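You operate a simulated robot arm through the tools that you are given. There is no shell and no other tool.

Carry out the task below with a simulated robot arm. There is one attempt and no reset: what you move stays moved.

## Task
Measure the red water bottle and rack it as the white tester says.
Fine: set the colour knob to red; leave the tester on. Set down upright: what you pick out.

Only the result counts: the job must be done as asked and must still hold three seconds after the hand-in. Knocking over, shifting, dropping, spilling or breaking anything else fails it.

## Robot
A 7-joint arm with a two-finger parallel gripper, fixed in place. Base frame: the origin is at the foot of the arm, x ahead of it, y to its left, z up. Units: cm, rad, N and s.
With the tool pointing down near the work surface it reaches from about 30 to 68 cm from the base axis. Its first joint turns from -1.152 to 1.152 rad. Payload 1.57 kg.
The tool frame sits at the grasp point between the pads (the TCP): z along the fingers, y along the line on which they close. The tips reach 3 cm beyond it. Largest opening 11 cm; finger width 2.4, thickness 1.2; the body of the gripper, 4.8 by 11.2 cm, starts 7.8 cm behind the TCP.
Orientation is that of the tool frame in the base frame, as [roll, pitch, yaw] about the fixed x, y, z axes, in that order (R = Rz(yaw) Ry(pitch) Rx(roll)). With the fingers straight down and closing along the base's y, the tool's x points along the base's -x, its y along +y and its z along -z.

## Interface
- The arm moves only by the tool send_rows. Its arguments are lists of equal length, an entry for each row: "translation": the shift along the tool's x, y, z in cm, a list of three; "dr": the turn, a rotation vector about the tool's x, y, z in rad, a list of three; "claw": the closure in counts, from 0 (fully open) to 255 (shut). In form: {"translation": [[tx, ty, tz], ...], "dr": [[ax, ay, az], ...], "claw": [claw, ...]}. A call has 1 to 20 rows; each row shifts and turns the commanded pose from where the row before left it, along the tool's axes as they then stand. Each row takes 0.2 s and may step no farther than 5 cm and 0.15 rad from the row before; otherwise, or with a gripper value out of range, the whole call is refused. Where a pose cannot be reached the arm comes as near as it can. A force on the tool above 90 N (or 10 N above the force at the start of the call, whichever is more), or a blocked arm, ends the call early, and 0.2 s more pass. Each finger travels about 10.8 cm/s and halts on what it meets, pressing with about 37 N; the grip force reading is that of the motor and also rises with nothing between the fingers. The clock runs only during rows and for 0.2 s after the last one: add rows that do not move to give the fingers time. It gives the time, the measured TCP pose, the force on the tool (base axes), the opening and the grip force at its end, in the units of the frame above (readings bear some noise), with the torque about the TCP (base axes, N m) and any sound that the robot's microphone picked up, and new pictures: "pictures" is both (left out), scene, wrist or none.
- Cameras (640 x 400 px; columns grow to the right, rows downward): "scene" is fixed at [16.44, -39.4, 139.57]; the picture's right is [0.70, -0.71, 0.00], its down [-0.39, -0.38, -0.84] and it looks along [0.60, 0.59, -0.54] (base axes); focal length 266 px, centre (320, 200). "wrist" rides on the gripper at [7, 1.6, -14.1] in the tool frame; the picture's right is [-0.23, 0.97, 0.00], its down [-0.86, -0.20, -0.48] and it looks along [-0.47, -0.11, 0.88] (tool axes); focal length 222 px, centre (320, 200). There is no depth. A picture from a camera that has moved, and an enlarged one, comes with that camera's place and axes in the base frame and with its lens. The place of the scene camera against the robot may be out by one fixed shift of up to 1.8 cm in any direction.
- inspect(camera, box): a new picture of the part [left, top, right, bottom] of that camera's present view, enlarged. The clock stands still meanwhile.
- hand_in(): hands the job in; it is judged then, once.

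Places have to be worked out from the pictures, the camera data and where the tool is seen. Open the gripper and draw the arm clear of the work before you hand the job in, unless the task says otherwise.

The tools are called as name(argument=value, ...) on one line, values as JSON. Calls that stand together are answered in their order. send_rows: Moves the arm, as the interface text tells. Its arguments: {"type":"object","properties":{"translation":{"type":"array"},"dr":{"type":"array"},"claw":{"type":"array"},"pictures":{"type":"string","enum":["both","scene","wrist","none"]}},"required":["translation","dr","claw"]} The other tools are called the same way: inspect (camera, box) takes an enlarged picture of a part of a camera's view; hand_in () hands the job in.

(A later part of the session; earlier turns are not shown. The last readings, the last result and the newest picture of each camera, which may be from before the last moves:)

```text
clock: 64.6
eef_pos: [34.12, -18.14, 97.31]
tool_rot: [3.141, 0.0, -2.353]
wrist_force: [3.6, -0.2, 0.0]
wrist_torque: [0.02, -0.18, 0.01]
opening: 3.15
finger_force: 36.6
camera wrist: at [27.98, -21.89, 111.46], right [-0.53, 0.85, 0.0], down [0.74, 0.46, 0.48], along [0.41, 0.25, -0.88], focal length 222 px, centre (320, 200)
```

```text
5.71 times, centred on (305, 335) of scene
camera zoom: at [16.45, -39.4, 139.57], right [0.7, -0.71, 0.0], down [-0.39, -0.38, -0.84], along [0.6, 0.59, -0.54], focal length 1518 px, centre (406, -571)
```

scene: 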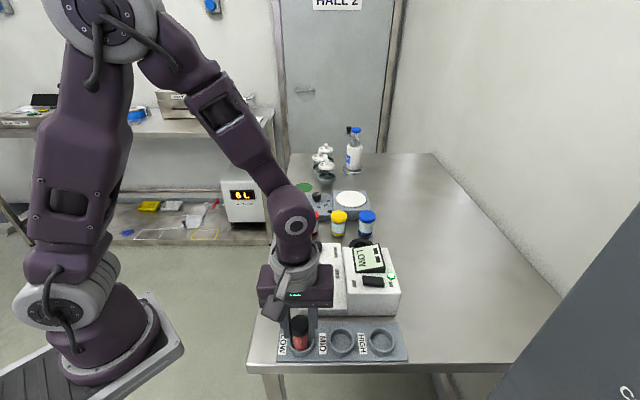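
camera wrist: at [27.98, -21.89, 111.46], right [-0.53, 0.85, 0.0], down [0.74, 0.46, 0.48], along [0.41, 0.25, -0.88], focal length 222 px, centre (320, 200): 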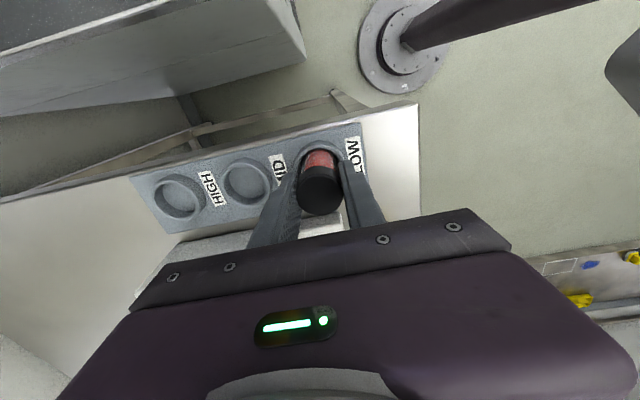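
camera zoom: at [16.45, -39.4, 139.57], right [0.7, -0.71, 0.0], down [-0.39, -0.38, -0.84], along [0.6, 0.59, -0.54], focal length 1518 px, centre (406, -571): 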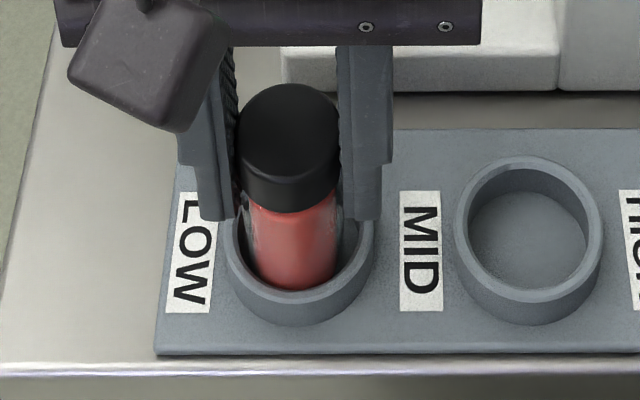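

A small sideways force (3.6 N) suggests the vial brushes the ring's near wall; I shift 1.5 mm away from it and lower on in 1 mm steps.

send_rows(translation=[[-0.15, -0.05, 0], [0, 0, 0.15], [0, 0, 0.15], [0, 0, 0]], dr=[[0, 0, 0], [0, 0, 0], [0, 0, 0], [0, 0, 0]], claw=[255, 255, 255, 255], pictures="both")

inspect(camera="scene", box=[270, 300, 340, 370])

inspect(camera="wrist", box=[275, 115, 365, 195])

```text
clock: 65.6
eef_pos: [34.29, -18.05, 97.04]
tool_rot: [-3.14, -0.001, -2.355]
wrist_force: [-4.3, 1.2, 29.0]
wrist_torque: [0.1, 0.21, 0.01]
opening: 3.18
finger_force: 37.2
camera wrist: at [28.11, -21.83, 111.23], right [-0.53, 0.85, 0.0], down [0.74, 0.47, 0.48], along [0.41, 0.25, -0.88], focal length 222 px, centre (320, 200)
```

scene: 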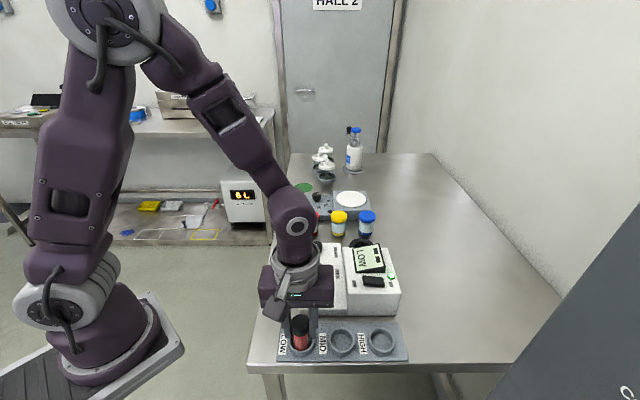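
wrist: 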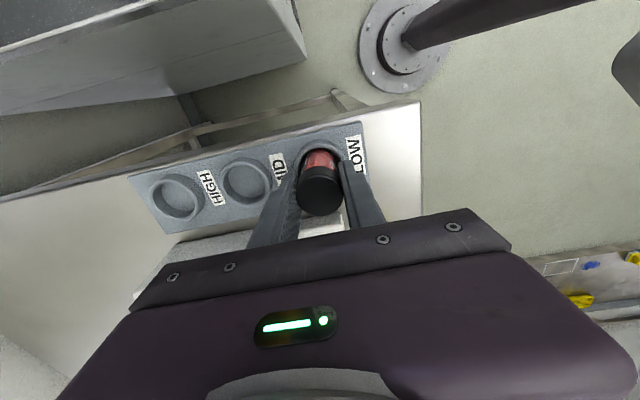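

```text
5.71 times, centred on (305, 335) of scene
camera zoom: at [16.4, -39.38, 139.59], right [0.7, -0.71, 0.0], down [-0.39, -0.38, -0.84], along [0.6, 0.59, -0.54], focal length 1518 px, centre (406, -571)
```

zoom: 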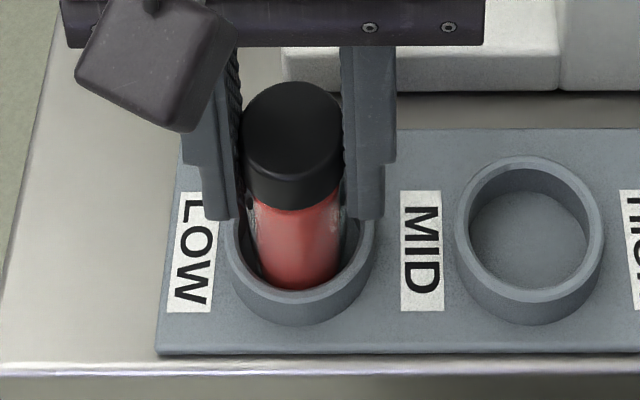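

```text
5.00 times, centred on (320, 155) of wrist
camera zoom: at [28.11, -21.83, 111.23], right [-0.53, 0.85, 0.0], down [0.74, 0.47, 0.48], along [0.41, 0.25, -0.88], focal length 1111 px, centre (320, 425)
```

zoom: 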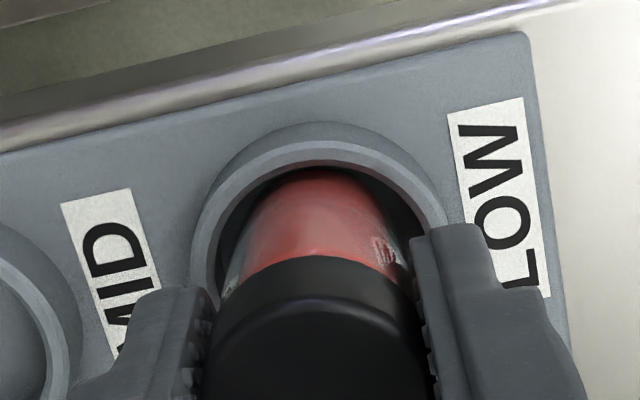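

Contact with 29 N, centred: the vial stands on the slot floor. I relieve the force and open the fingers.

send_rows(translation=[[0, 0, -0.15], [0, 0, 0], [0, 0, 0], [0, 0, 0], [0, 0, 0]], dr=[[0, 0, 0], [0, 0, 0], [0, 0, 0], [0, 0, 0], [0, 0, 0]], claw=[255, 170, 150, 130, 125], pictures="both")

inspect(camera="scene", box=[270, 300, 340, 370])

```text
clock: 66.8
eef_pos: [34.27, -18.06, 97.26]
tool_rot: [-3.141, 0.0, -2.357]
wrist_force: [-0.2, -0.3, 0.0]
wrist_torque: [0.01, -0.02, 0.0]
opening: 5.6
finger_force: 0.0
camera wrist: at [28.15, -21.81, 111.35], right [-0.53, 0.85, 0.0], down [0.74, 0.46, 0.48], along [0.41, 0.25, -0.88], focal length 222 px, centre (320, 200)
```

scene: 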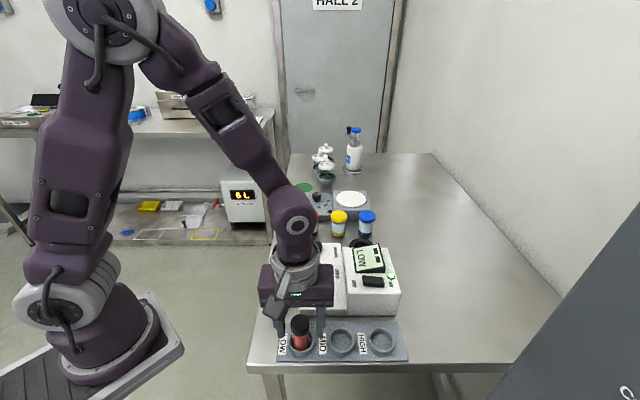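
wrist: 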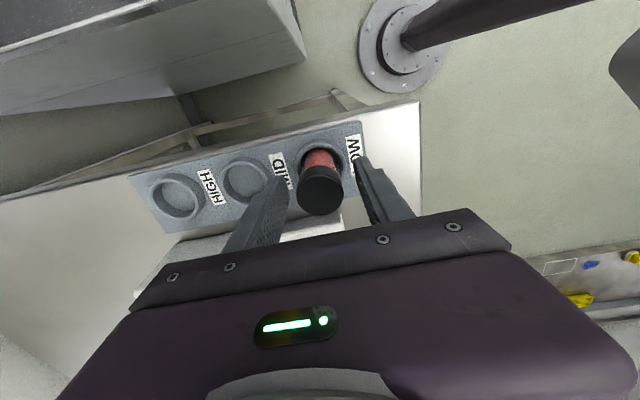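

```text
5.71 times, centred on (305, 335) of scene
camera zoom: at [16.44, -39.4, 139.57], right [0.7, -0.71, 0.0], down [-0.39, -0.38, -0.84], along [0.6, 0.59, -0.54], focal length 1518 px, centre (406, -571)
```

zoom: 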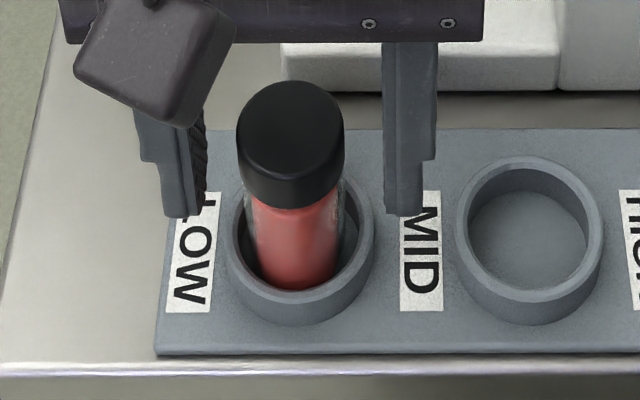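

The red vial stands upright in LOW. I rise straight up, then turn to yaw −π and go above the clear, white-capped bottle (≈ (52.3, 8.5)) to check the tester's zero with it.

send_rows(translation=[[0, 0, -2.0], [0, 0, -4.0], [0, 0, -4.0], [0, 0, -3.0], [0, 0, 0], [0, 0, 0], [0, 0, 0], [0, 0, 0], [0, 0, 0], [0, 0, 0], [-2.576, 3.794, 0], [-2.576, 3.794, 0], [-2.576, 3.794, 0], [-2.576, 3.794, 0], [-2.576, 3.794, 0], [-2.576, 3.794, 0], [-2.576, 3.794, 0], [0, 0, 0]], dr=[[0, 0, 0], [0, 0, 0], [0, 0, 0], [0, 0, 0], [0, 0, 0.131], [0, 0, 0.131], [0, 0, 0.131], [0, 0, 0.131], [0, 0, 0.131], [0, 0, 0.131], [0, 0, 0], [0, 0, 0], [0, 0, 0], [0, 0, 0], [0, 0, 0], [0, 0, 0], [0, 0, 0], [0, 0, 0]], claw=[116, 116, 116, 116, 116, 116, 116, 116, 116, 116, 116, 116, 116, 116, 116, 116, 116, 116], pictures="both")

inspect(camera="wrist", box=[240, 80, 400, 220])

inspect(camera="scene", box=[250, 190, 420, 370])

```text
clock: 70.6
eef_pos: [52.27, 8.68, 110.21]
tool_rot: [3.14, 0.0, -3.141]
wrist_force: [0.3, -0.6, -0.5]
wrist_torque: [0.01, 0.01, -0.01]
opening: 5.99
finger_force: 0.1
camera wrist: at [45.28, 10.35, 124.29], right [0.23, 0.97, 0.0], down [0.86, -0.2, 0.48], along [0.47, -0.11, -0.88], focal length 222 px, centre (320, 200)
```

scene: 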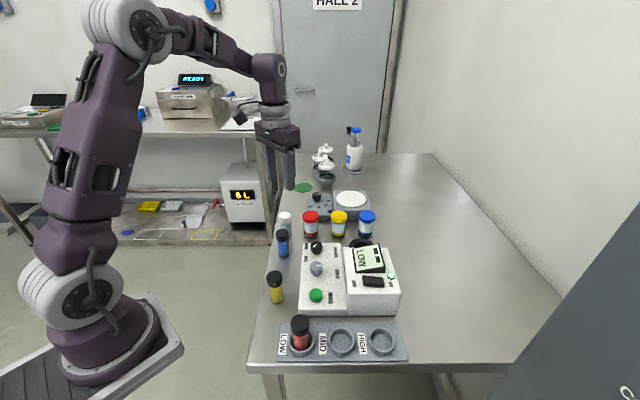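
wrist: 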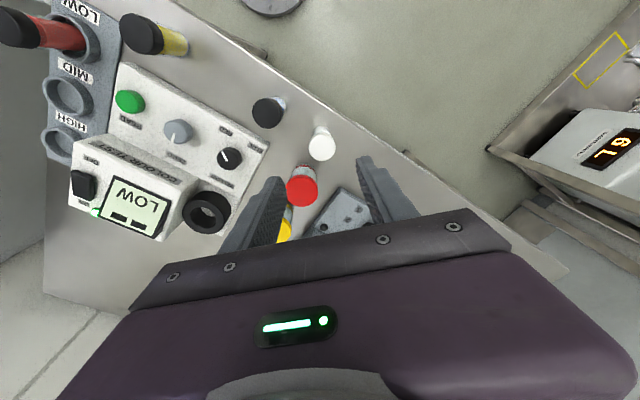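

```text
2.86 times, centred on (320, 150) of wrist
camera zoom: at [45.28, 10.35, 124.29], right [0.23, 0.97, 0.0], down [0.86, -0.2, 0.48], along [0.47, -0.11, -0.88], focal length 635 px, centre (320, 343)
```

zoom: 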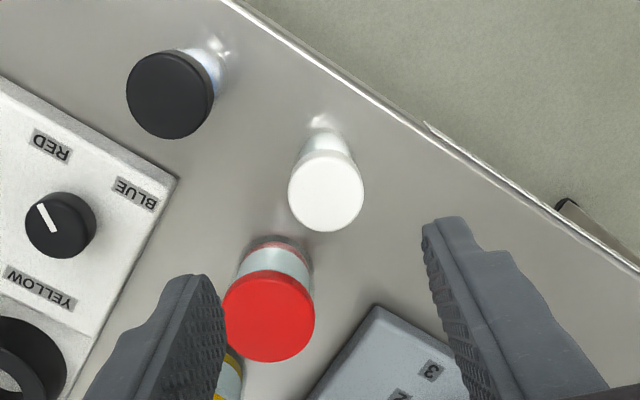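

```text
2.22 times, centred on (335, 280) of scene
camera zoom: at [16.44, -39.4, 139.57], right [0.7, -0.71, 0.0], down [-0.39, -0.38, -0.84], along [0.6, 0.59, -0.54], focal length 590 px, centre (287, 22)
```

zoom: 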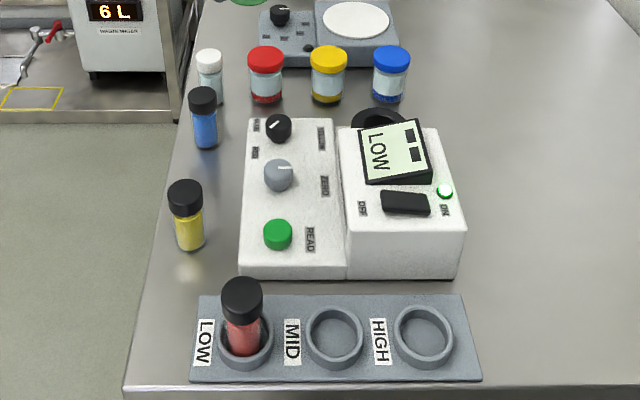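

The white cap sits at about (52.7, 8.85). I shift there and descend to just above, then check again.

send_rows(translation=[[-0.45, 0.12, 1.0], [0, 0, 4.0], [0, 0, 4.0], [0, 0, 2.0], [0, 0, 0]], dr=[[0, 0, 0], [0, 0, 0], [0, 0, 0], [0, 0, 0], [0, 0, 0]], claw=[116, 116, 116, 116, 116], pictures="wrist")

inspect(camera="wrist", box=[240, 80, 400, 220])

inspect(camera="scene", box=[250, 180, 340, 260])

```text
clock: 71.8
eef_pos: [52.36, 8.75, 98.99]
tool_rot: [-3.14, 0.002, -3.141]
wrist_force: [0.9, 0.0, 0.6]
wrist_torque: [0.01, -0.02, 0.02]
opening: 6.02
finger_force: 0.0
camera wrist: at [45.45, 10.44, 113.19], right [0.23, 0.97, 0.0], down [0.86, -0.2, 0.48], along [0.47, -0.11, -0.88], focal length 222 px, centre (320, 200)
```

wrist: 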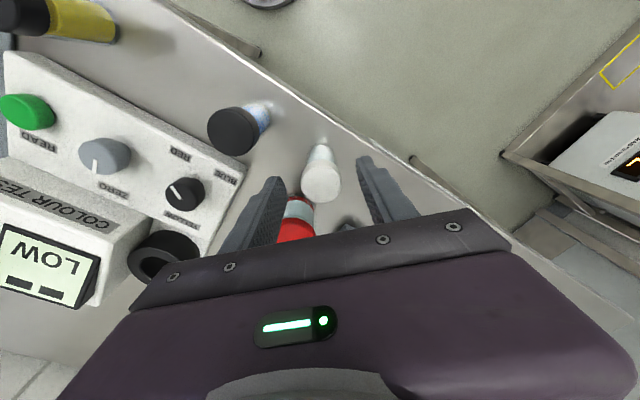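

```text
2.86 times, centred on (320, 150) of wrist
camera zoom: at [45.45, 10.44, 113.19], right [0.23, 0.97, 0.0], down [0.86, -0.2, 0.48], along [0.47, -0.11, -0.88], focal length 635 px, centre (320, 343)
```

zoom: 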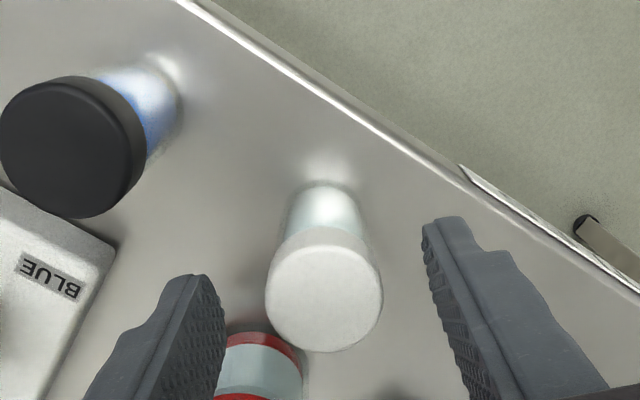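

```text
5.00 times, centred on (295, 220) of scene
camera zoom: at [16.44, -39.4, 139.57], right [0.7, -0.71, 0.0], down [-0.39, -0.38, -0.84], along [0.6, 0.59, -0.54], focal length 1328 px, centre (445, 100)
```

zoom: 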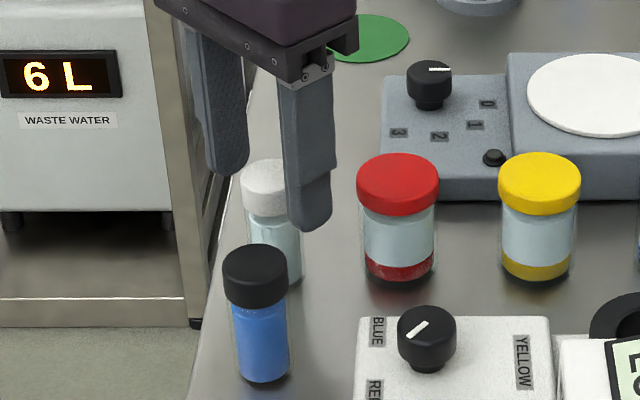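

The cap is ~3 mm further along −tool x; I correct, descend to z ≈ 95.9 and check.

send_rows(translation=[[-0.3, 0.03, 0], [0, 0, 1.5], [0, 0, 1.6], [0, 0, 0]], dr=[[0, 0, 0], [0, 0, 0], [0, 0, 0], [0, 0, 0]], claw=[116, 116, 116, 116], pictures="wrist")

inspect(camera="wrist", box=[240, 80, 400, 220])

```text
clock: 72.8
eef_pos: [53.09, 8.62, 96.02]
tool_rot: [3.14, 0.0, -3.141]
wrist_force: [0.0, -0.7, 0.2]
wrist_torque: [-0.04, 0.01, 0.01]
opening: 6.02
finger_force: 0.0
camera wrist: at [46.03, 10.32, 110.16], right [0.23, 0.97, 0.0], down [0.86, -0.2, 0.48], along [0.47, -0.11, -0.88], focal length 222 px, centre (320, 200)
```

wrist: 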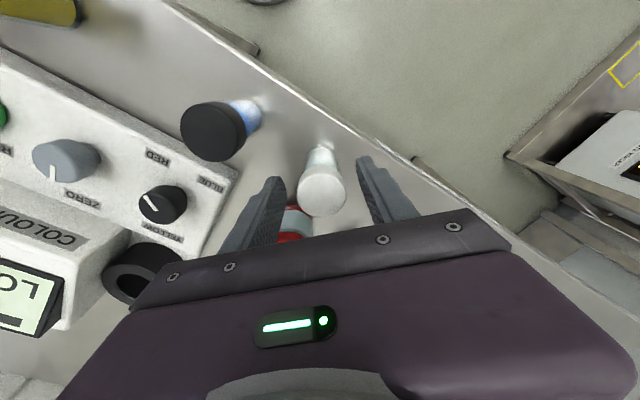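

```text
2.86 times, centred on (320, 150) of wrist
camera zoom: at [46.03, 10.32, 110.16], right [0.23, 0.97, 0.0], down [0.86, -0.2, 0.48], along [0.47, -0.11, -0.88], focal length 635 px, centre (320, 343)
```

zoom: 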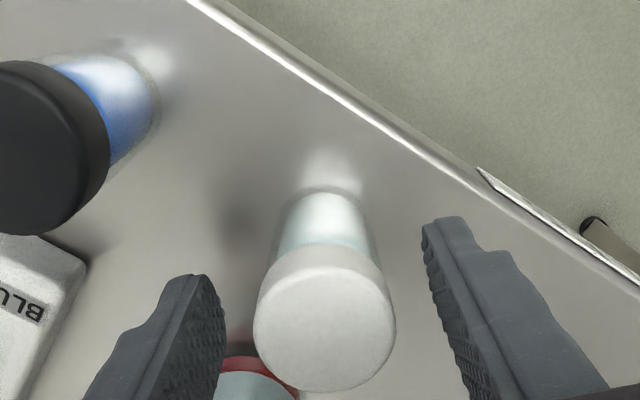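

Nearly centred; a 1 mm correction, then I close on the white cap.

send_rows(translation=[[0.12, 0.08, 0.05], [0, 0, 0], [0, 0, 0], [0, 0, 0], [0, 0, 0]], dr=[[0, 0, 0], [0, 0, 0], [0, 0, 0], [0, 0, 0], [0, 0, 0]], claw=[116, 150, 190, 255, 255], pictures="both")

inspect(camera="wrist", box=[240, 80, 400, 220])

inspect(camera="scene", box=[250, 180, 340, 260])

```text
clock: 74.0
eef_pos: [52.93, 8.69, 96.06]
tool_rot: [3.141, -0.001, -3.141]
wrist_force: [-0.5, 0.7, 2.1]
wrist_torque: [-0.03, 0.0, 0.0]
opening: 3.12
finger_force: 37.6
camera wrist: at [45.91, 10.4, 110.16], right [0.23, 0.97, 0.0], down [0.86, -0.2, 0.48], along [0.47, -0.11, -0.88], focal length 222 px, centre (320, 200)
```

scene: 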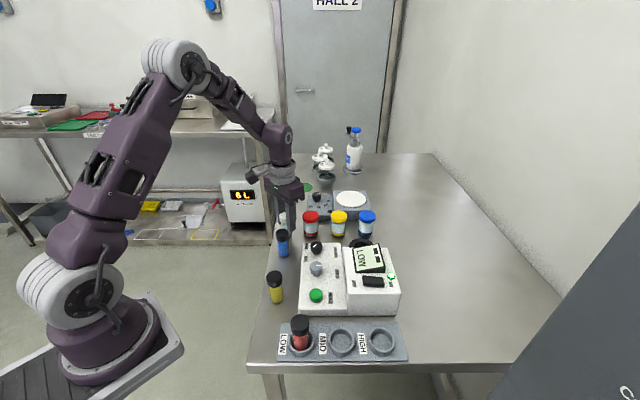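
wrist: 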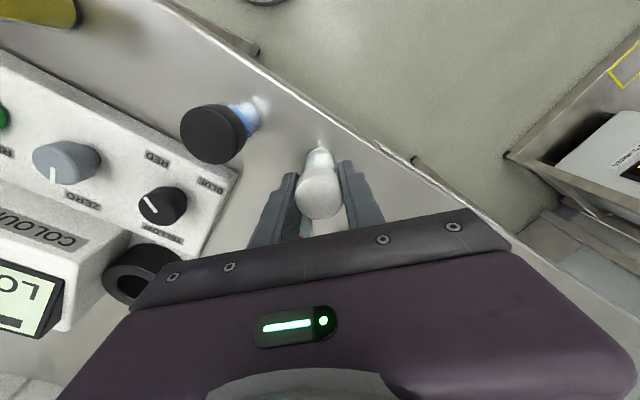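

```text
2.86 times, centred on (320, 150) of wrist
camera zoom: at [45.91, 10.4, 110.16], right [0.23, 0.97, 0.0], down [0.86, -0.2, 0.48], along [0.47, -0.11, -0.88], focal length 635 px, centre (320, 343)
```

zoom: 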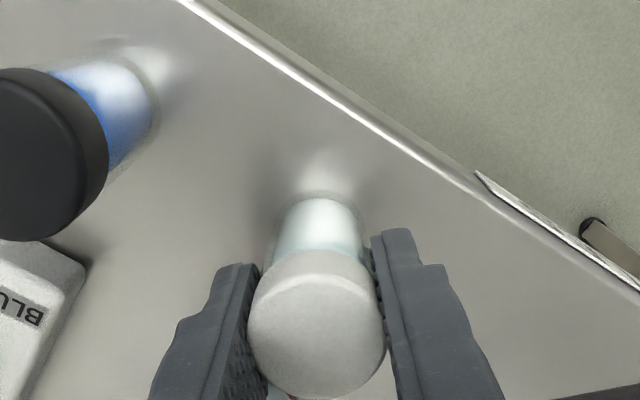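

```text
5.00 times, centred on (295, 220) of scene
camera zoom: at [16.44, -39.4, 139.58], right [0.7, -0.71, 0.0], down [-0.39, -0.38, -0.84], along [0.6, 0.59, -0.54], focal length 1328 px, centre (445, 100)
```

zoom: 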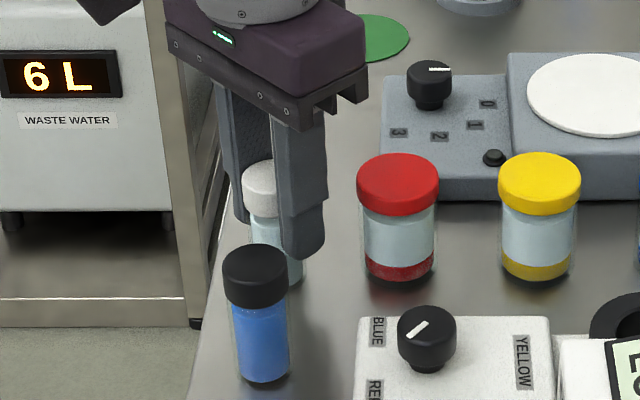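

Clear bottle gripped at (52.9, 8.7). I lift it, turn back to the table-aligned yaw, and carry it above the well.

send_rows(translation=[[0, 0, -0.5], [0, 0, -1.5], [0, 0, -3.5], [0, 0, -4.0], [0, 0, -4.0], [0, 0, 0], [0, 0, 0], [0, 0, 0], [0, 0, 0], [0, 0, 0], [0, 0, 0], [1.94, -4.0, 0], [1.94, -4.0, 0], [1.94, -4.0, 0], [1.94, -4.0, 0], [1.94, -4.0, 0], [0, 0, 2.5], [0, 0, 0]], dr=[[0, 0, 0], [0, 0, 0], [0, 0, 0], [0, 0, 0], [0, 0, 0], [0, 0, -0.131], [0, 0, -0.131], [0, 0, -0.131], [0, 0, -0.131], [0, 0, -0.131], [0, 0, -0.131], [0, 0, 0], [0, 0, 0], [0, 0, 0], [0, 0, 0], [0, 0, 0], [0, 0, 0], [0, 0, 0]], claw=[255, 255, 255, 255, 255, 255, 255, 255, 255, 255, 255, 255, 255, 255, 255, 255, 255, 255], pictures="both")

inspect(camera="wrist", box=[290, 115, 350, 170])

inspect(camera="scene", box=[310, 170, 420, 290])

```text
clock: 77.8
eef_pos: [60.19, -12.31, 107.08]
tool_rot: [-3.141, 0.0, -2.355]
wrist_force: [0.2, -0.6, -1.1]
wrist_torque: [-0.02, 0.03, 0.0]
opening: 3.11
finger_force: 36.9
camera wrist: at [54.07, -16.11, 121.21], right [-0.53, 0.85, 0.0], down [0.75, 0.46, 0.48], along [0.41, 0.25, -0.88], focal length 222 px, centre (320, 200)
```

scene: 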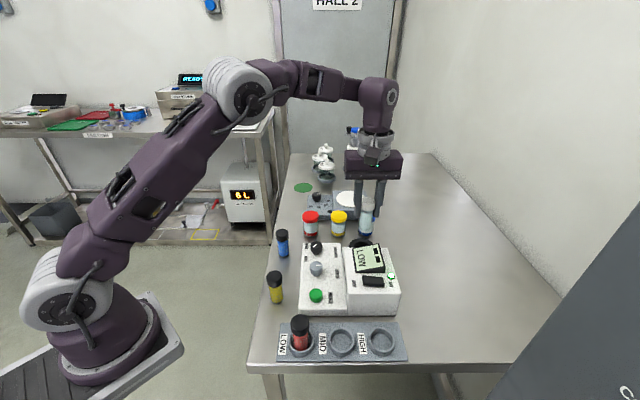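
wrist: 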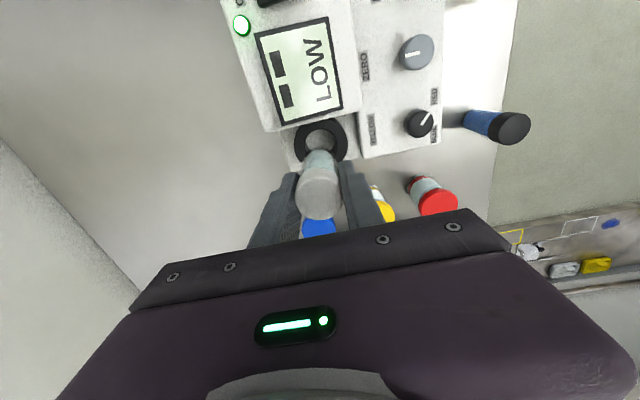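

```text
7.27 times, centred on (320, 142) of wrist
camera zoom: at [54.07, -16.11, 121.21], right [-0.53, 0.85, 0.0], down [0.75, 0.46, 0.48], along [0.41, 0.25, -0.88], focal length 1615 px, centre (320, 618)
```

zoom: 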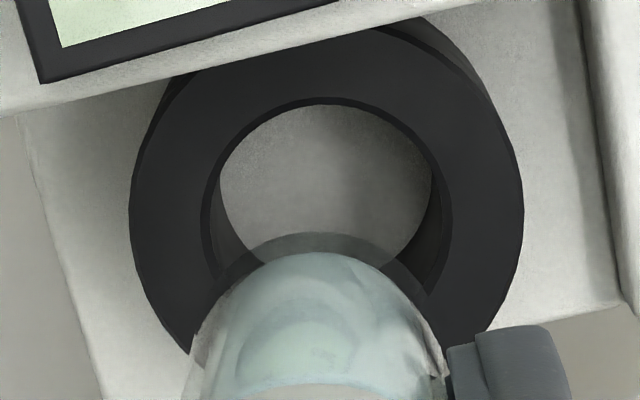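

```text
3.33 times, centred on (365, 230) of scene
camera zoom: at [16.44, -39.41, 139.57], right [0.7, -0.71, 0.0], down [-0.39, -0.38, -0.84], along [0.6, 0.59, -0.54], focal length 886 px, centre (170, 100)
```

zoom: 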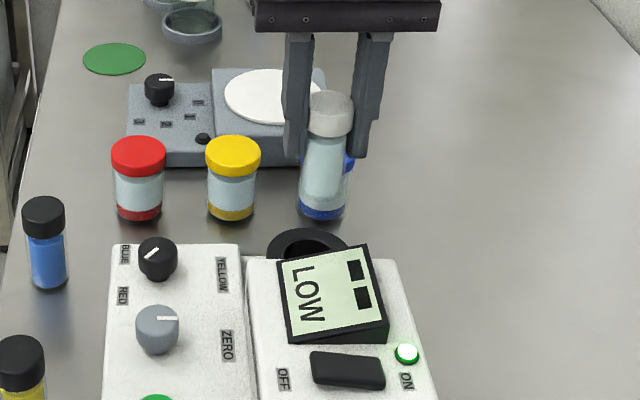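

The ring appears 1 mm to the right; measured TCP equals the place where the red vial went in. I shift 0.8 mm and lower to just above the rim.

send_rows(translation=[[0, 0.08, 0], [0, 0, 2.5], [0, 0, 2.5], [0, 0, 1.2], [0, 0, 0]], dr=[[0, 0, 0], [0, 0, 0], [0, 0, 0], [0, 0, 0], [0, 0, 0]], claw=[255, 255, 255, 255, 255], pictures="wrist")

inspect(camera="wrist", box=[285, 125, 355, 185])

inspect(camera="scene", box=[350, 215, 390, 250])

```text
clock: 79.0
eef_pos: [60.14, -12.12, 100.77]
tool_rot: [3.141, 0.0, -2.356]
wrist_force: [-0.3, 0.6, -0.2]
wrist_torque: [0.0, 0.01, 0.04]
opening: 3.11
finger_force: 37.4
camera wrist: at [54.09, -15.91, 114.97], right [-0.53, 0.85, 0.0], down [0.75, 0.46, 0.48], along [0.41, 0.25, -0.88], focal length 222 px, centre (320, 200)
```

wrist: 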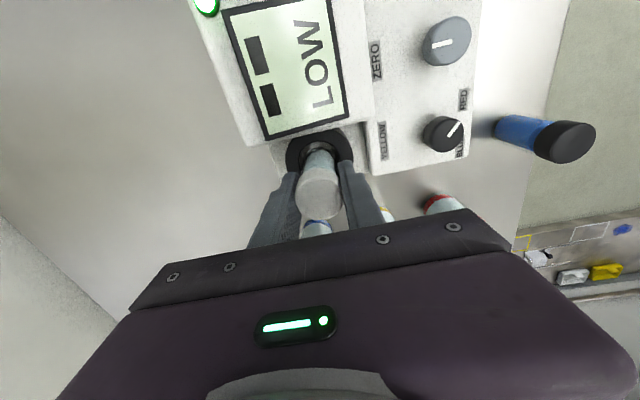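

```text
6.67 times, centred on (320, 155) of wrist
camera zoom: at [54.09, -15.91, 114.97], right [-0.53, 0.85, 0.0], down [0.75, 0.46, 0.48], along [0.41, 0.25, -0.88], focal length 1481 px, centre (320, 500)
```

zoom: 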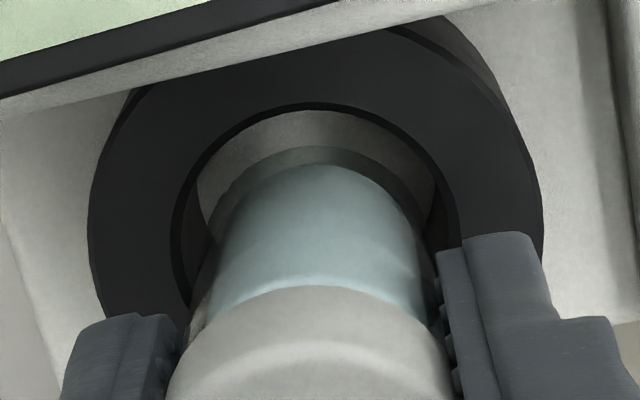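

```text
11.43 times, centred on (370, 232) of scene
camera zoom: at [16.44, -39.4, 139.57], right [0.7, -0.71, 0.0], down [-0.39, -0.38, -0.84], along [0.6, 0.59, -0.54], focal length 3037 px, centre (-251, -171)
```

zoom: 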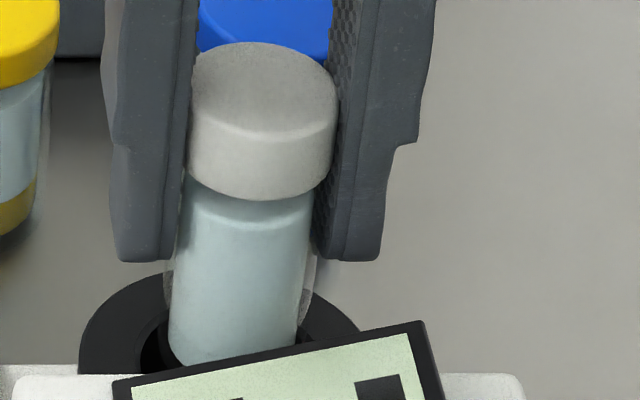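

The bore is about 2 mm toward tool +x; I correct and lower into it in small steps.

send_rows(translation=[[0.22, -0.05, 0], [0, 0, 0.4], [0, 0, 0.5], [0, 0, 0.5], [0, 0, 0]], dr=[[0, 0, 0], [0, 0, 0], [0, 0, 0], [0, 0, 0], [0, 0, 0]], claw=[255, 255, 255, 255, 255], pictures="wrist")

inspect(camera="wrist", box=[285, 125, 355, 185])

inspect(camera="scene", box=[350, 215, 390, 250])

```text
clock: 80.2
eef_pos: [60.12, -12.36, 99.31]
tool_rot: [-3.141, 0.001, -2.355]
wrist_force: [1.0, 1.2, 0.3]
wrist_torque: [0.05, 0.0, -0.01]
opening: 3.14
finger_force: 36.5
camera wrist: at [53.94, -16.19, 113.57], right [-0.53, 0.85, 0.0], down [0.74, 0.46, 0.48], along [0.41, 0.25, -0.88], focal length 222 px, centre (320, 200)
```

wrist: 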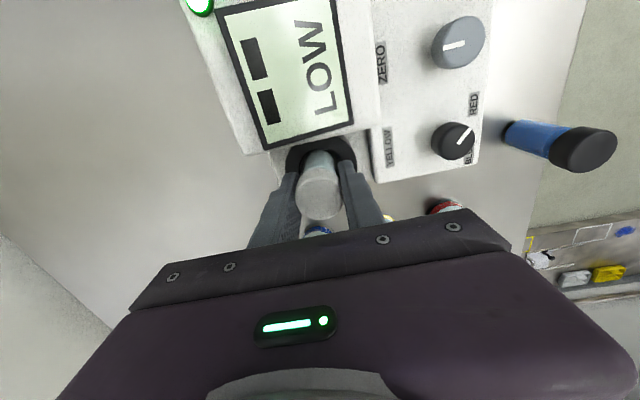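

```text
6.67 times, centred on (320, 155) of wrist
camera zoom: at [53.94, -16.19, 113.57], right [-0.53, 0.85, 0.0], down [0.74, 0.46, 0.48], along [0.41, 0.25, -0.88], focal length 1481 px, centre (320, 500)
```

zoom: 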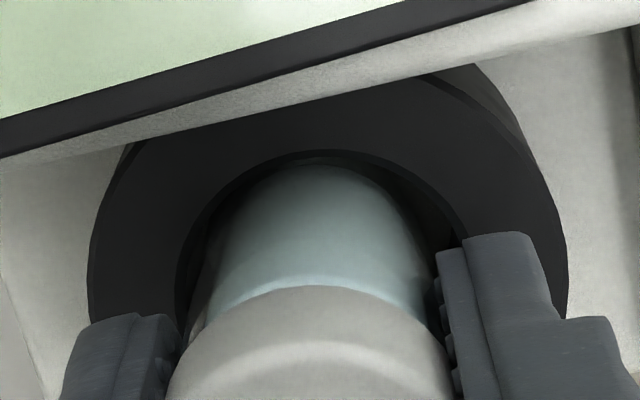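

```text
11.43 times, centred on (370, 232) of scene
camera zoom: at [16.44, -39.4, 139.57], right [0.7, -0.71, 0.0], down [-0.39, -0.38, -0.84], along [0.6, 0.59, -0.54], focal length 3037 px, centre (-251, -171)
```

zoom: 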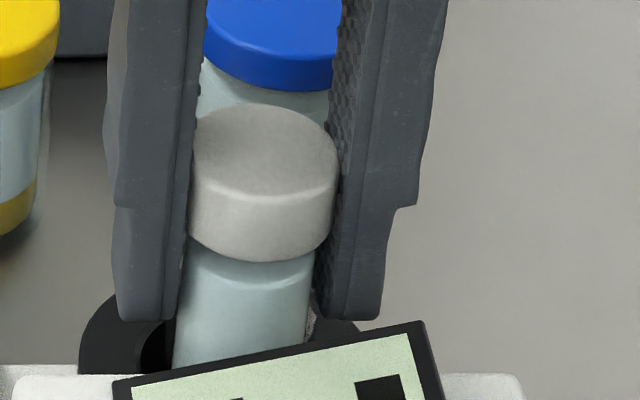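

Centred and inside the bore. I continue down in steps until contact.

send_rows(translation=[[0, 0.05, 0.4], [0, 0, 0.4], [0, 0, 0.3], [0, 0, 0.2], [0, 0, 0.1], [0, 0, 0]], dr=[[0, 0, 0], [0, 0, 0], [0, 0, 0], [0, 0, 0], [0, 0, 0], [0, 0, 0]], claw=[255, 255, 255, 255, 255, 255], pictures="both")

```text
clock: 81.6
eef_pos: [60.11, -12.42, 97.94]
tool_rot: [3.14, 0.0, -2.355]
wrist_force: [0.9, 2.2, -1.1]
wrist_torque: [0.08, -0.04, 0.02]
opening: 3.11
finger_force: 36.1
camera wrist: at [53.94, -16.19, 112.17], right [-0.53, 0.85, 0.0], down [0.75, 0.46, 0.48], along [0.41, 0.25, -0.88], focal length 222 px, centre (320, 200)
```

scene: 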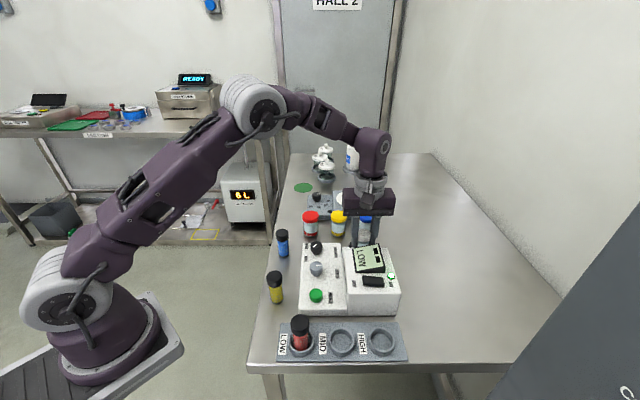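
wrist: 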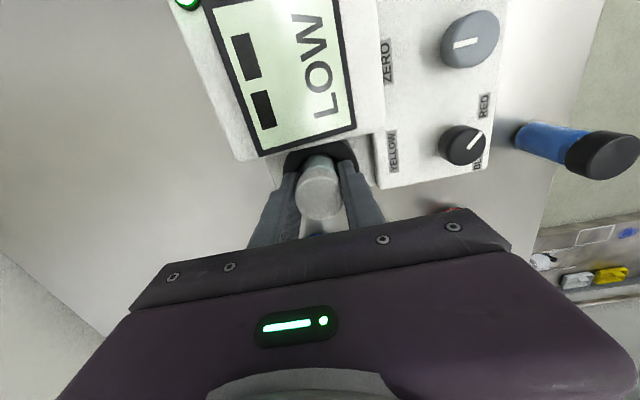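

Slight side contact only. I shift 0.6 mm and lower another 3 mm in 1 mm steps.

send_rows(translation=[[-0.06, 0.02, 0.1], [0, 0, 0.1], [0, 0, 0.1], [0, 0, 0]], dr=[[0, 0, 0], [0, 0, 0], [0, 0, 0], [0, 0, 0]], claw=[255, 255, 255, 255], pictures="wrist")

```text
clock: 82.6
eef_pos: [60.19, -12.36, 97.77]
tool_rot: [3.141, 0.0, -2.354]
wrist_force: [0.0, -0.3, -0.9]
wrist_torque: [-0.02, 0.01, 0.0]
opening: 3.11
finger_force: 37.1
camera wrist: at [54.0, -16.13, 111.88], right [-0.53, 0.85, 0.0], down [0.75, 0.46, 0.48], along [0.41, 0.25, -0.88], focal length 222 px, centre (320, 200)
```

wrist: 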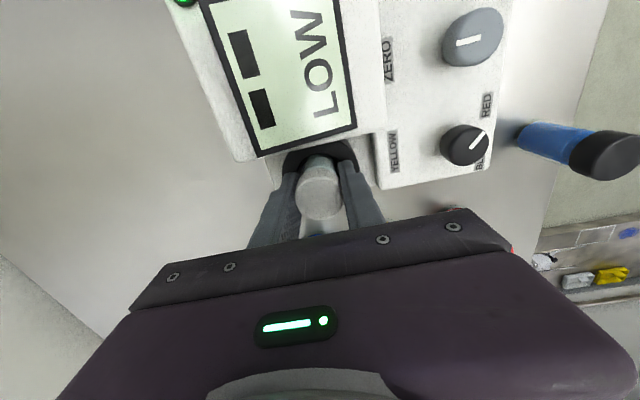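

Free again at 97.8. Two more 1 mm steps.

send_rows(translation=[[0, 0, 0.1], [0, 0, 0.1], [0, 0, 0]], dr=[[0, 0, 0], [0, 0, 0], [0, 0, 0]], claw=[255, 255, 255], pictures="wrist")

inspect(camera="wrist", box=[270, 125, 370, 225])

```text
clock: 83.4
eef_pos: [60.04, -12.31, 97.48]
tool_rot: [-3.141, 0.001, -2.354]
wrist_force: [0.8, 0.1, 0.0]
wrist_torque: [-0.03, 0.01, 0.01]
opening: 3.11
finger_force: 37.1
camera wrist: at [53.96, -16.14, 111.68], right [-0.53, 0.85, 0.0], down [0.74, 0.46, 0.48], along [0.41, 0.25, -0.88], focal length 222 px, centre (320, 200)
```

wrist: 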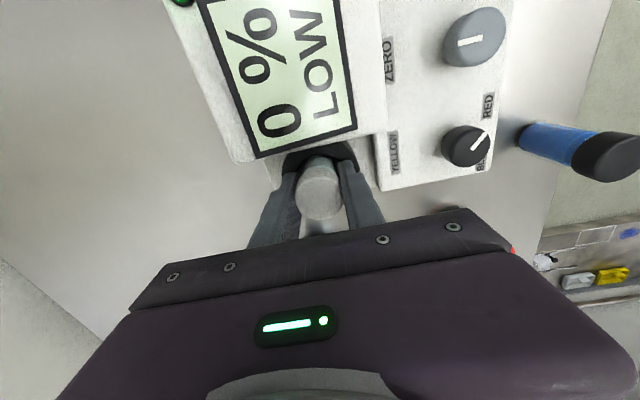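

```text
4.00 times, centred on (320, 175) of wrist
camera zoom: at [53.96, -16.14, 111.68], right [-0.53, 0.85, 0.0], down [0.74, 0.46, 0.48], along [0.41, 0.25, -0.88], focal length 888 px, centre (320, 300)
```

zoom: 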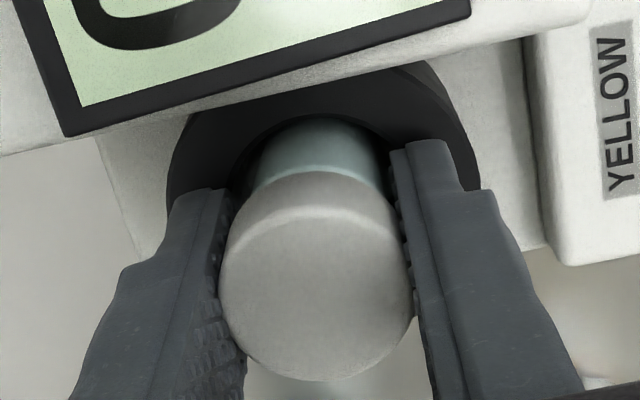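

With the clear bottle the tester shows 0 %, so the zero is right and the LOW reading stands. I lift the clear bottle out (still gripped), turn to its original yaw and carry it back to its place at (52.9, 8.7).

send_rows(translation=[[0, 0, -0.5], [0, 0, -1.5], [0, 0, -3.5], [0, 0, -4.0], [0, 0, -3.5], [0, 0, 0], [0, 0, 0], [0, 0, 0], [0, 0, 0], [0, 0, 0], [0, 0, 0], [1.44, 4.2, 0], [1.44, 4.2, 0], [1.44, 4.2, 0], [1.44, 4.2, 0], [1.44, 4.2, 0], [0, 0, 0]], dr=[[0, 0, 0], [0, 0, 0], [0, 0, 0], [0, 0, 0], [0, 0, 0], [0, 0, 0.131], [0, 0, 0.131], [0, 0, 0.131], [0, 0, 0.131], [0, 0, 0.131], [0, 0, 0.131], [0, 0, 0], [0, 0, 0], [0, 0, 0], [0, 0, 0], [0, 0, 0], [0, 0, 0]], claw=[255, 255, 255, 255, 255, 255, 255, 255, 255, 255, 255, 255, 255, 255, 255, 255, 255], pictures="both")

inspect(camera="scene", box=[240, 150, 420, 330])

```text
clock: 87.0
eef_pos: [52.82, 8.81, 110.22]
tool_rot: [3.141, 0.0, -3.141]
wrist_force: [0.8, 0.5, -0.9]
wrist_torque: [-0.02, -0.01, 0.0]
opening: 3.08
finger_force: 37.1
camera wrist: at [45.78, 10.42, 124.41], right [0.23, 0.97, 0.0], down [0.86, -0.2, 0.48], along [0.47, -0.11, -0.88], focal length 222 px, centre (320, 200)
```

scene: 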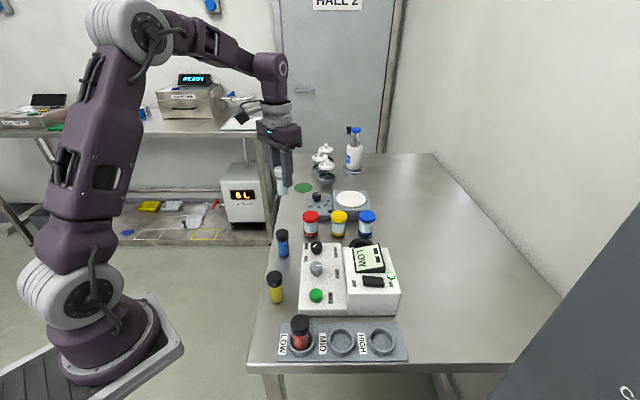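
wrist: 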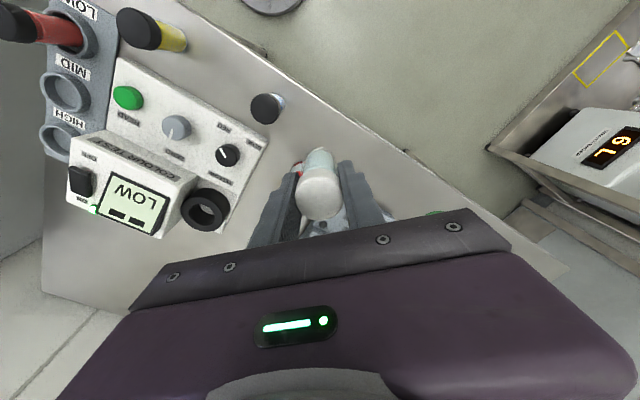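

```text
2.22 times, centred on (330, 240) of scene
camera zoom: at [16.44, -39.4, 139.57], right [0.7, -0.71, 0.0], down [-0.39, -0.38, -0.84], along [0.6, 0.59, -0.54], focal length 590 px, centre (298, 111)
```

zoom: 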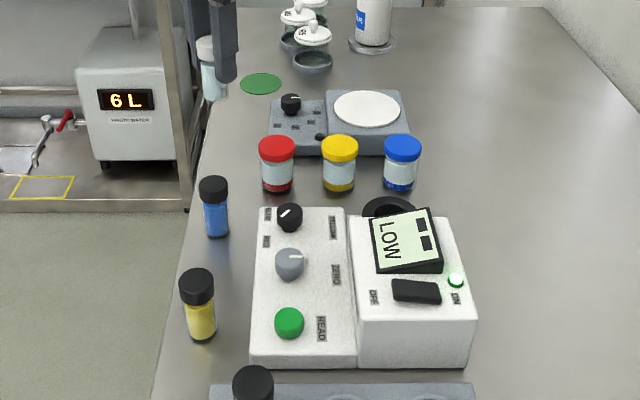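

Above its original place. I lower it to ~1 cm above the table and compare with the earlier picture.

send_rows(translation=[[0, 0, 4.0], [0, 0, 4.0], [0, 0, 3.0], [0, 0, 2.0], [0, 0, 0]], dr=[[0, 0, 0], [0, 0, 0], [0, 0, 0], [0, 0, 0], [0, 0, 0]], claw=[255, 255, 255, 255, 255], pictures="both")

inspect(camera="scene", box=[250, 180, 340, 260])

inspect(camera="wrist", box=[240, 80, 400, 220])

```text
clock: 88.2
eef_pos: [52.95, 8.83, 97.47]
tool_rot: [-3.14, 0.0, 3.14]
wrist_force: [-0.1, -0.6, -0.3]
wrist_torque: [0.01, -0.03, 0.01]
opening: 3.08
finger_force: 36.5
camera wrist: at [46.02, 10.44, 111.56], right [0.23, 0.97, 0.0], down [0.86, -0.2, 0.48], along [0.47, -0.11, -0.88], focal length 222 px, centre (320, 200)
```

scene: 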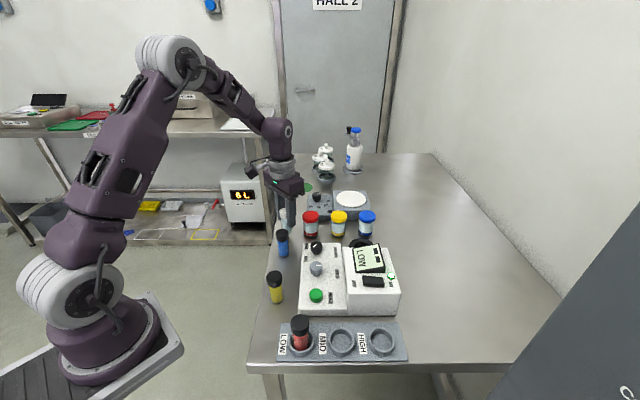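
wrist: 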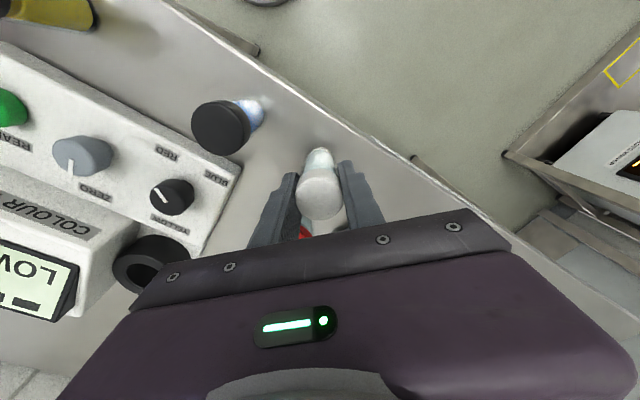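

```text
5.00 times, centred on (295, 220) of scene
camera zoom: at [16.44, -39.4, 139.57], right [0.7, -0.71, 0.0], down [-0.39, -0.38, -0.84], along [0.6, 0.59, -0.54], focal length 1328 px, centre (445, 100)
```

zoom: 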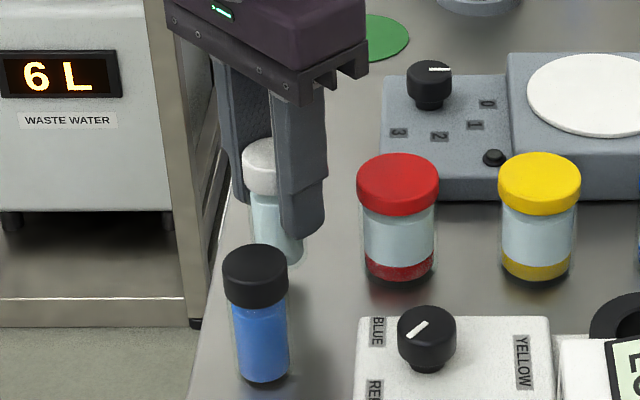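

```text
2.86 times, centred on (320, 150) of wrist
camera zoom: at [46.02, 10.44, 111.56], right [0.23, 0.97, 0.0], down [0.86, -0.2, 0.48], along [0.47, -0.11, -0.88], focal length 635 px, centre (320, 343)
```

zoom: 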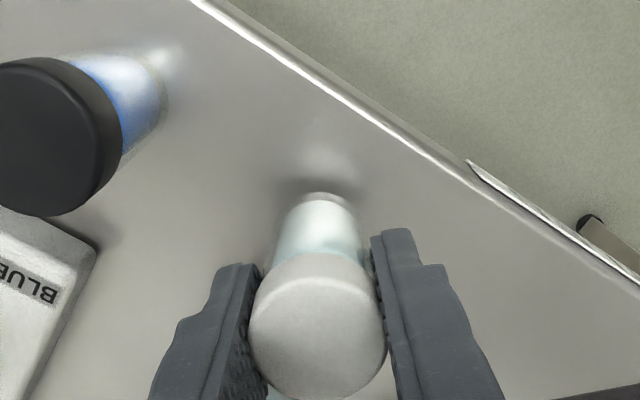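

Lined up with the earlier picture. I set it down in small steps until the table takes the load.

send_rows(translation=[[0, -0.05, 0.5], [0, 0, 0.5], [0, 0, 0.2], [0, 0, 0.1], [0, 0, 0]], dr=[[0, 0, 0], [0, 0, 0], [0, 0, 0], [0, 0, 0], [0, 0, 0]], claw=[255, 255, 255, 255, 255], pictures="none")

```text
clock: 89.4
eef_pos: [52.86, 8.7, 96.2]
tool_rot: [3.141, 0.002, 3.14]
wrist_force: [0.3, -0.5, 0.2]
wrist_torque: [-0.07, 0.03, 0.01]
opening: 3.12
finger_force: 37.0
```

Position (52.86, 8.70) matches the pick-up point; no load yet at z 96.2. I lower another 1–2 mm.

send_rows(translation=[[0, 0, 0.1], [0, 0, 0.08], [0, 0, 0]], dr=[[0, 0, 0], [0, 0, 0], [0, 0, 0]], claw=[255, 255, 255], pictures="none")

```text
clock: 90.2
eef_pos: [52.94, 8.63, 95.95]
tool_rot: [-3.141, 0.0, -3.14]
wrist_force: [0.2, 0.1, 0.6]
wrist_torque: [0.03, 0.04, 0.01]
opening: 3.1
finger_force: 36.6
```

Still almost no load (0.6 N); one more sub-millimetre step.

send_rows(translation=[[0, 0, 0.07], [0, 0, 0]], dr=[[0, 0, 0], [0, 0, 0]], claw=[255, 255], pictures="both")

inspect(camera="scene", box=[250, 180, 340, 260])

```text
clock: 90.8
eef_pos: [52.95, 8.58, 96.02]
tool_rot: [-3.141, -0.001, -3.141]
wrist_force: [-4.4, -0.2, 14.0]
wrist_torque: [-0.01, 0.21, 0.04]
opening: 3.13
finger_force: 37.4
camera wrist: at [45.83, 10.28, 110.14], right [0.23, 0.97, 0.0], down [0.85, -0.2, 0.48], along [0.47, -0.11, -0.88], focal length 222 px, centre (320, 200)
```

scene: 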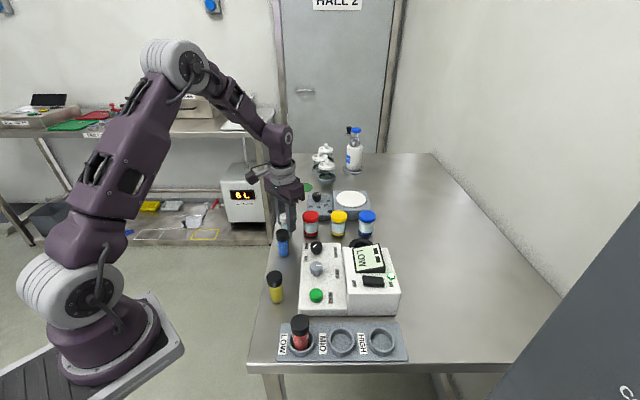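
wrist: 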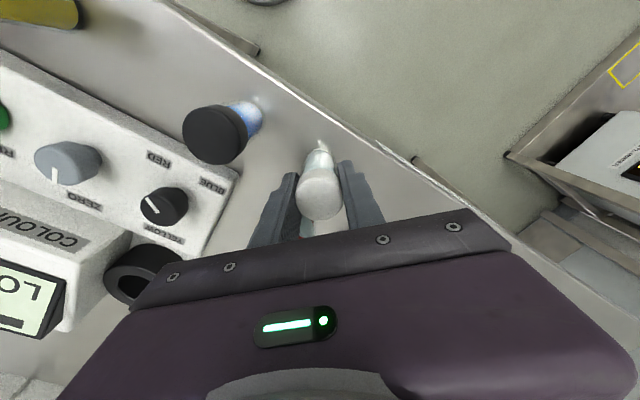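

```text
5.00 times, centred on (295, 220) of scene
camera zoom: at [16.41, -39.41, 139.58], right [0.7, -0.71, 0.0], down [-0.39, -0.38, -0.84], along [0.6, 0.59, -0.54], focal length 1328 px, centre (445, 100)
```

zoom: 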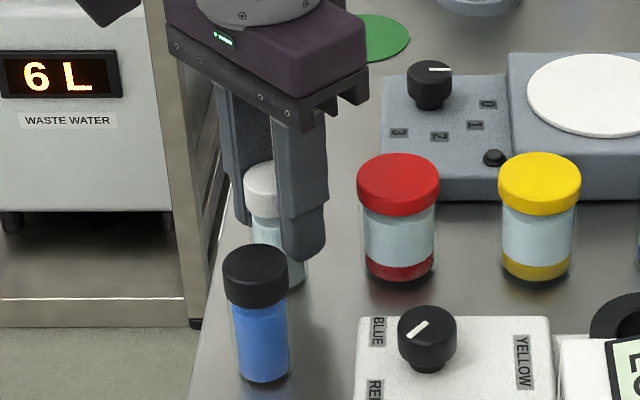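

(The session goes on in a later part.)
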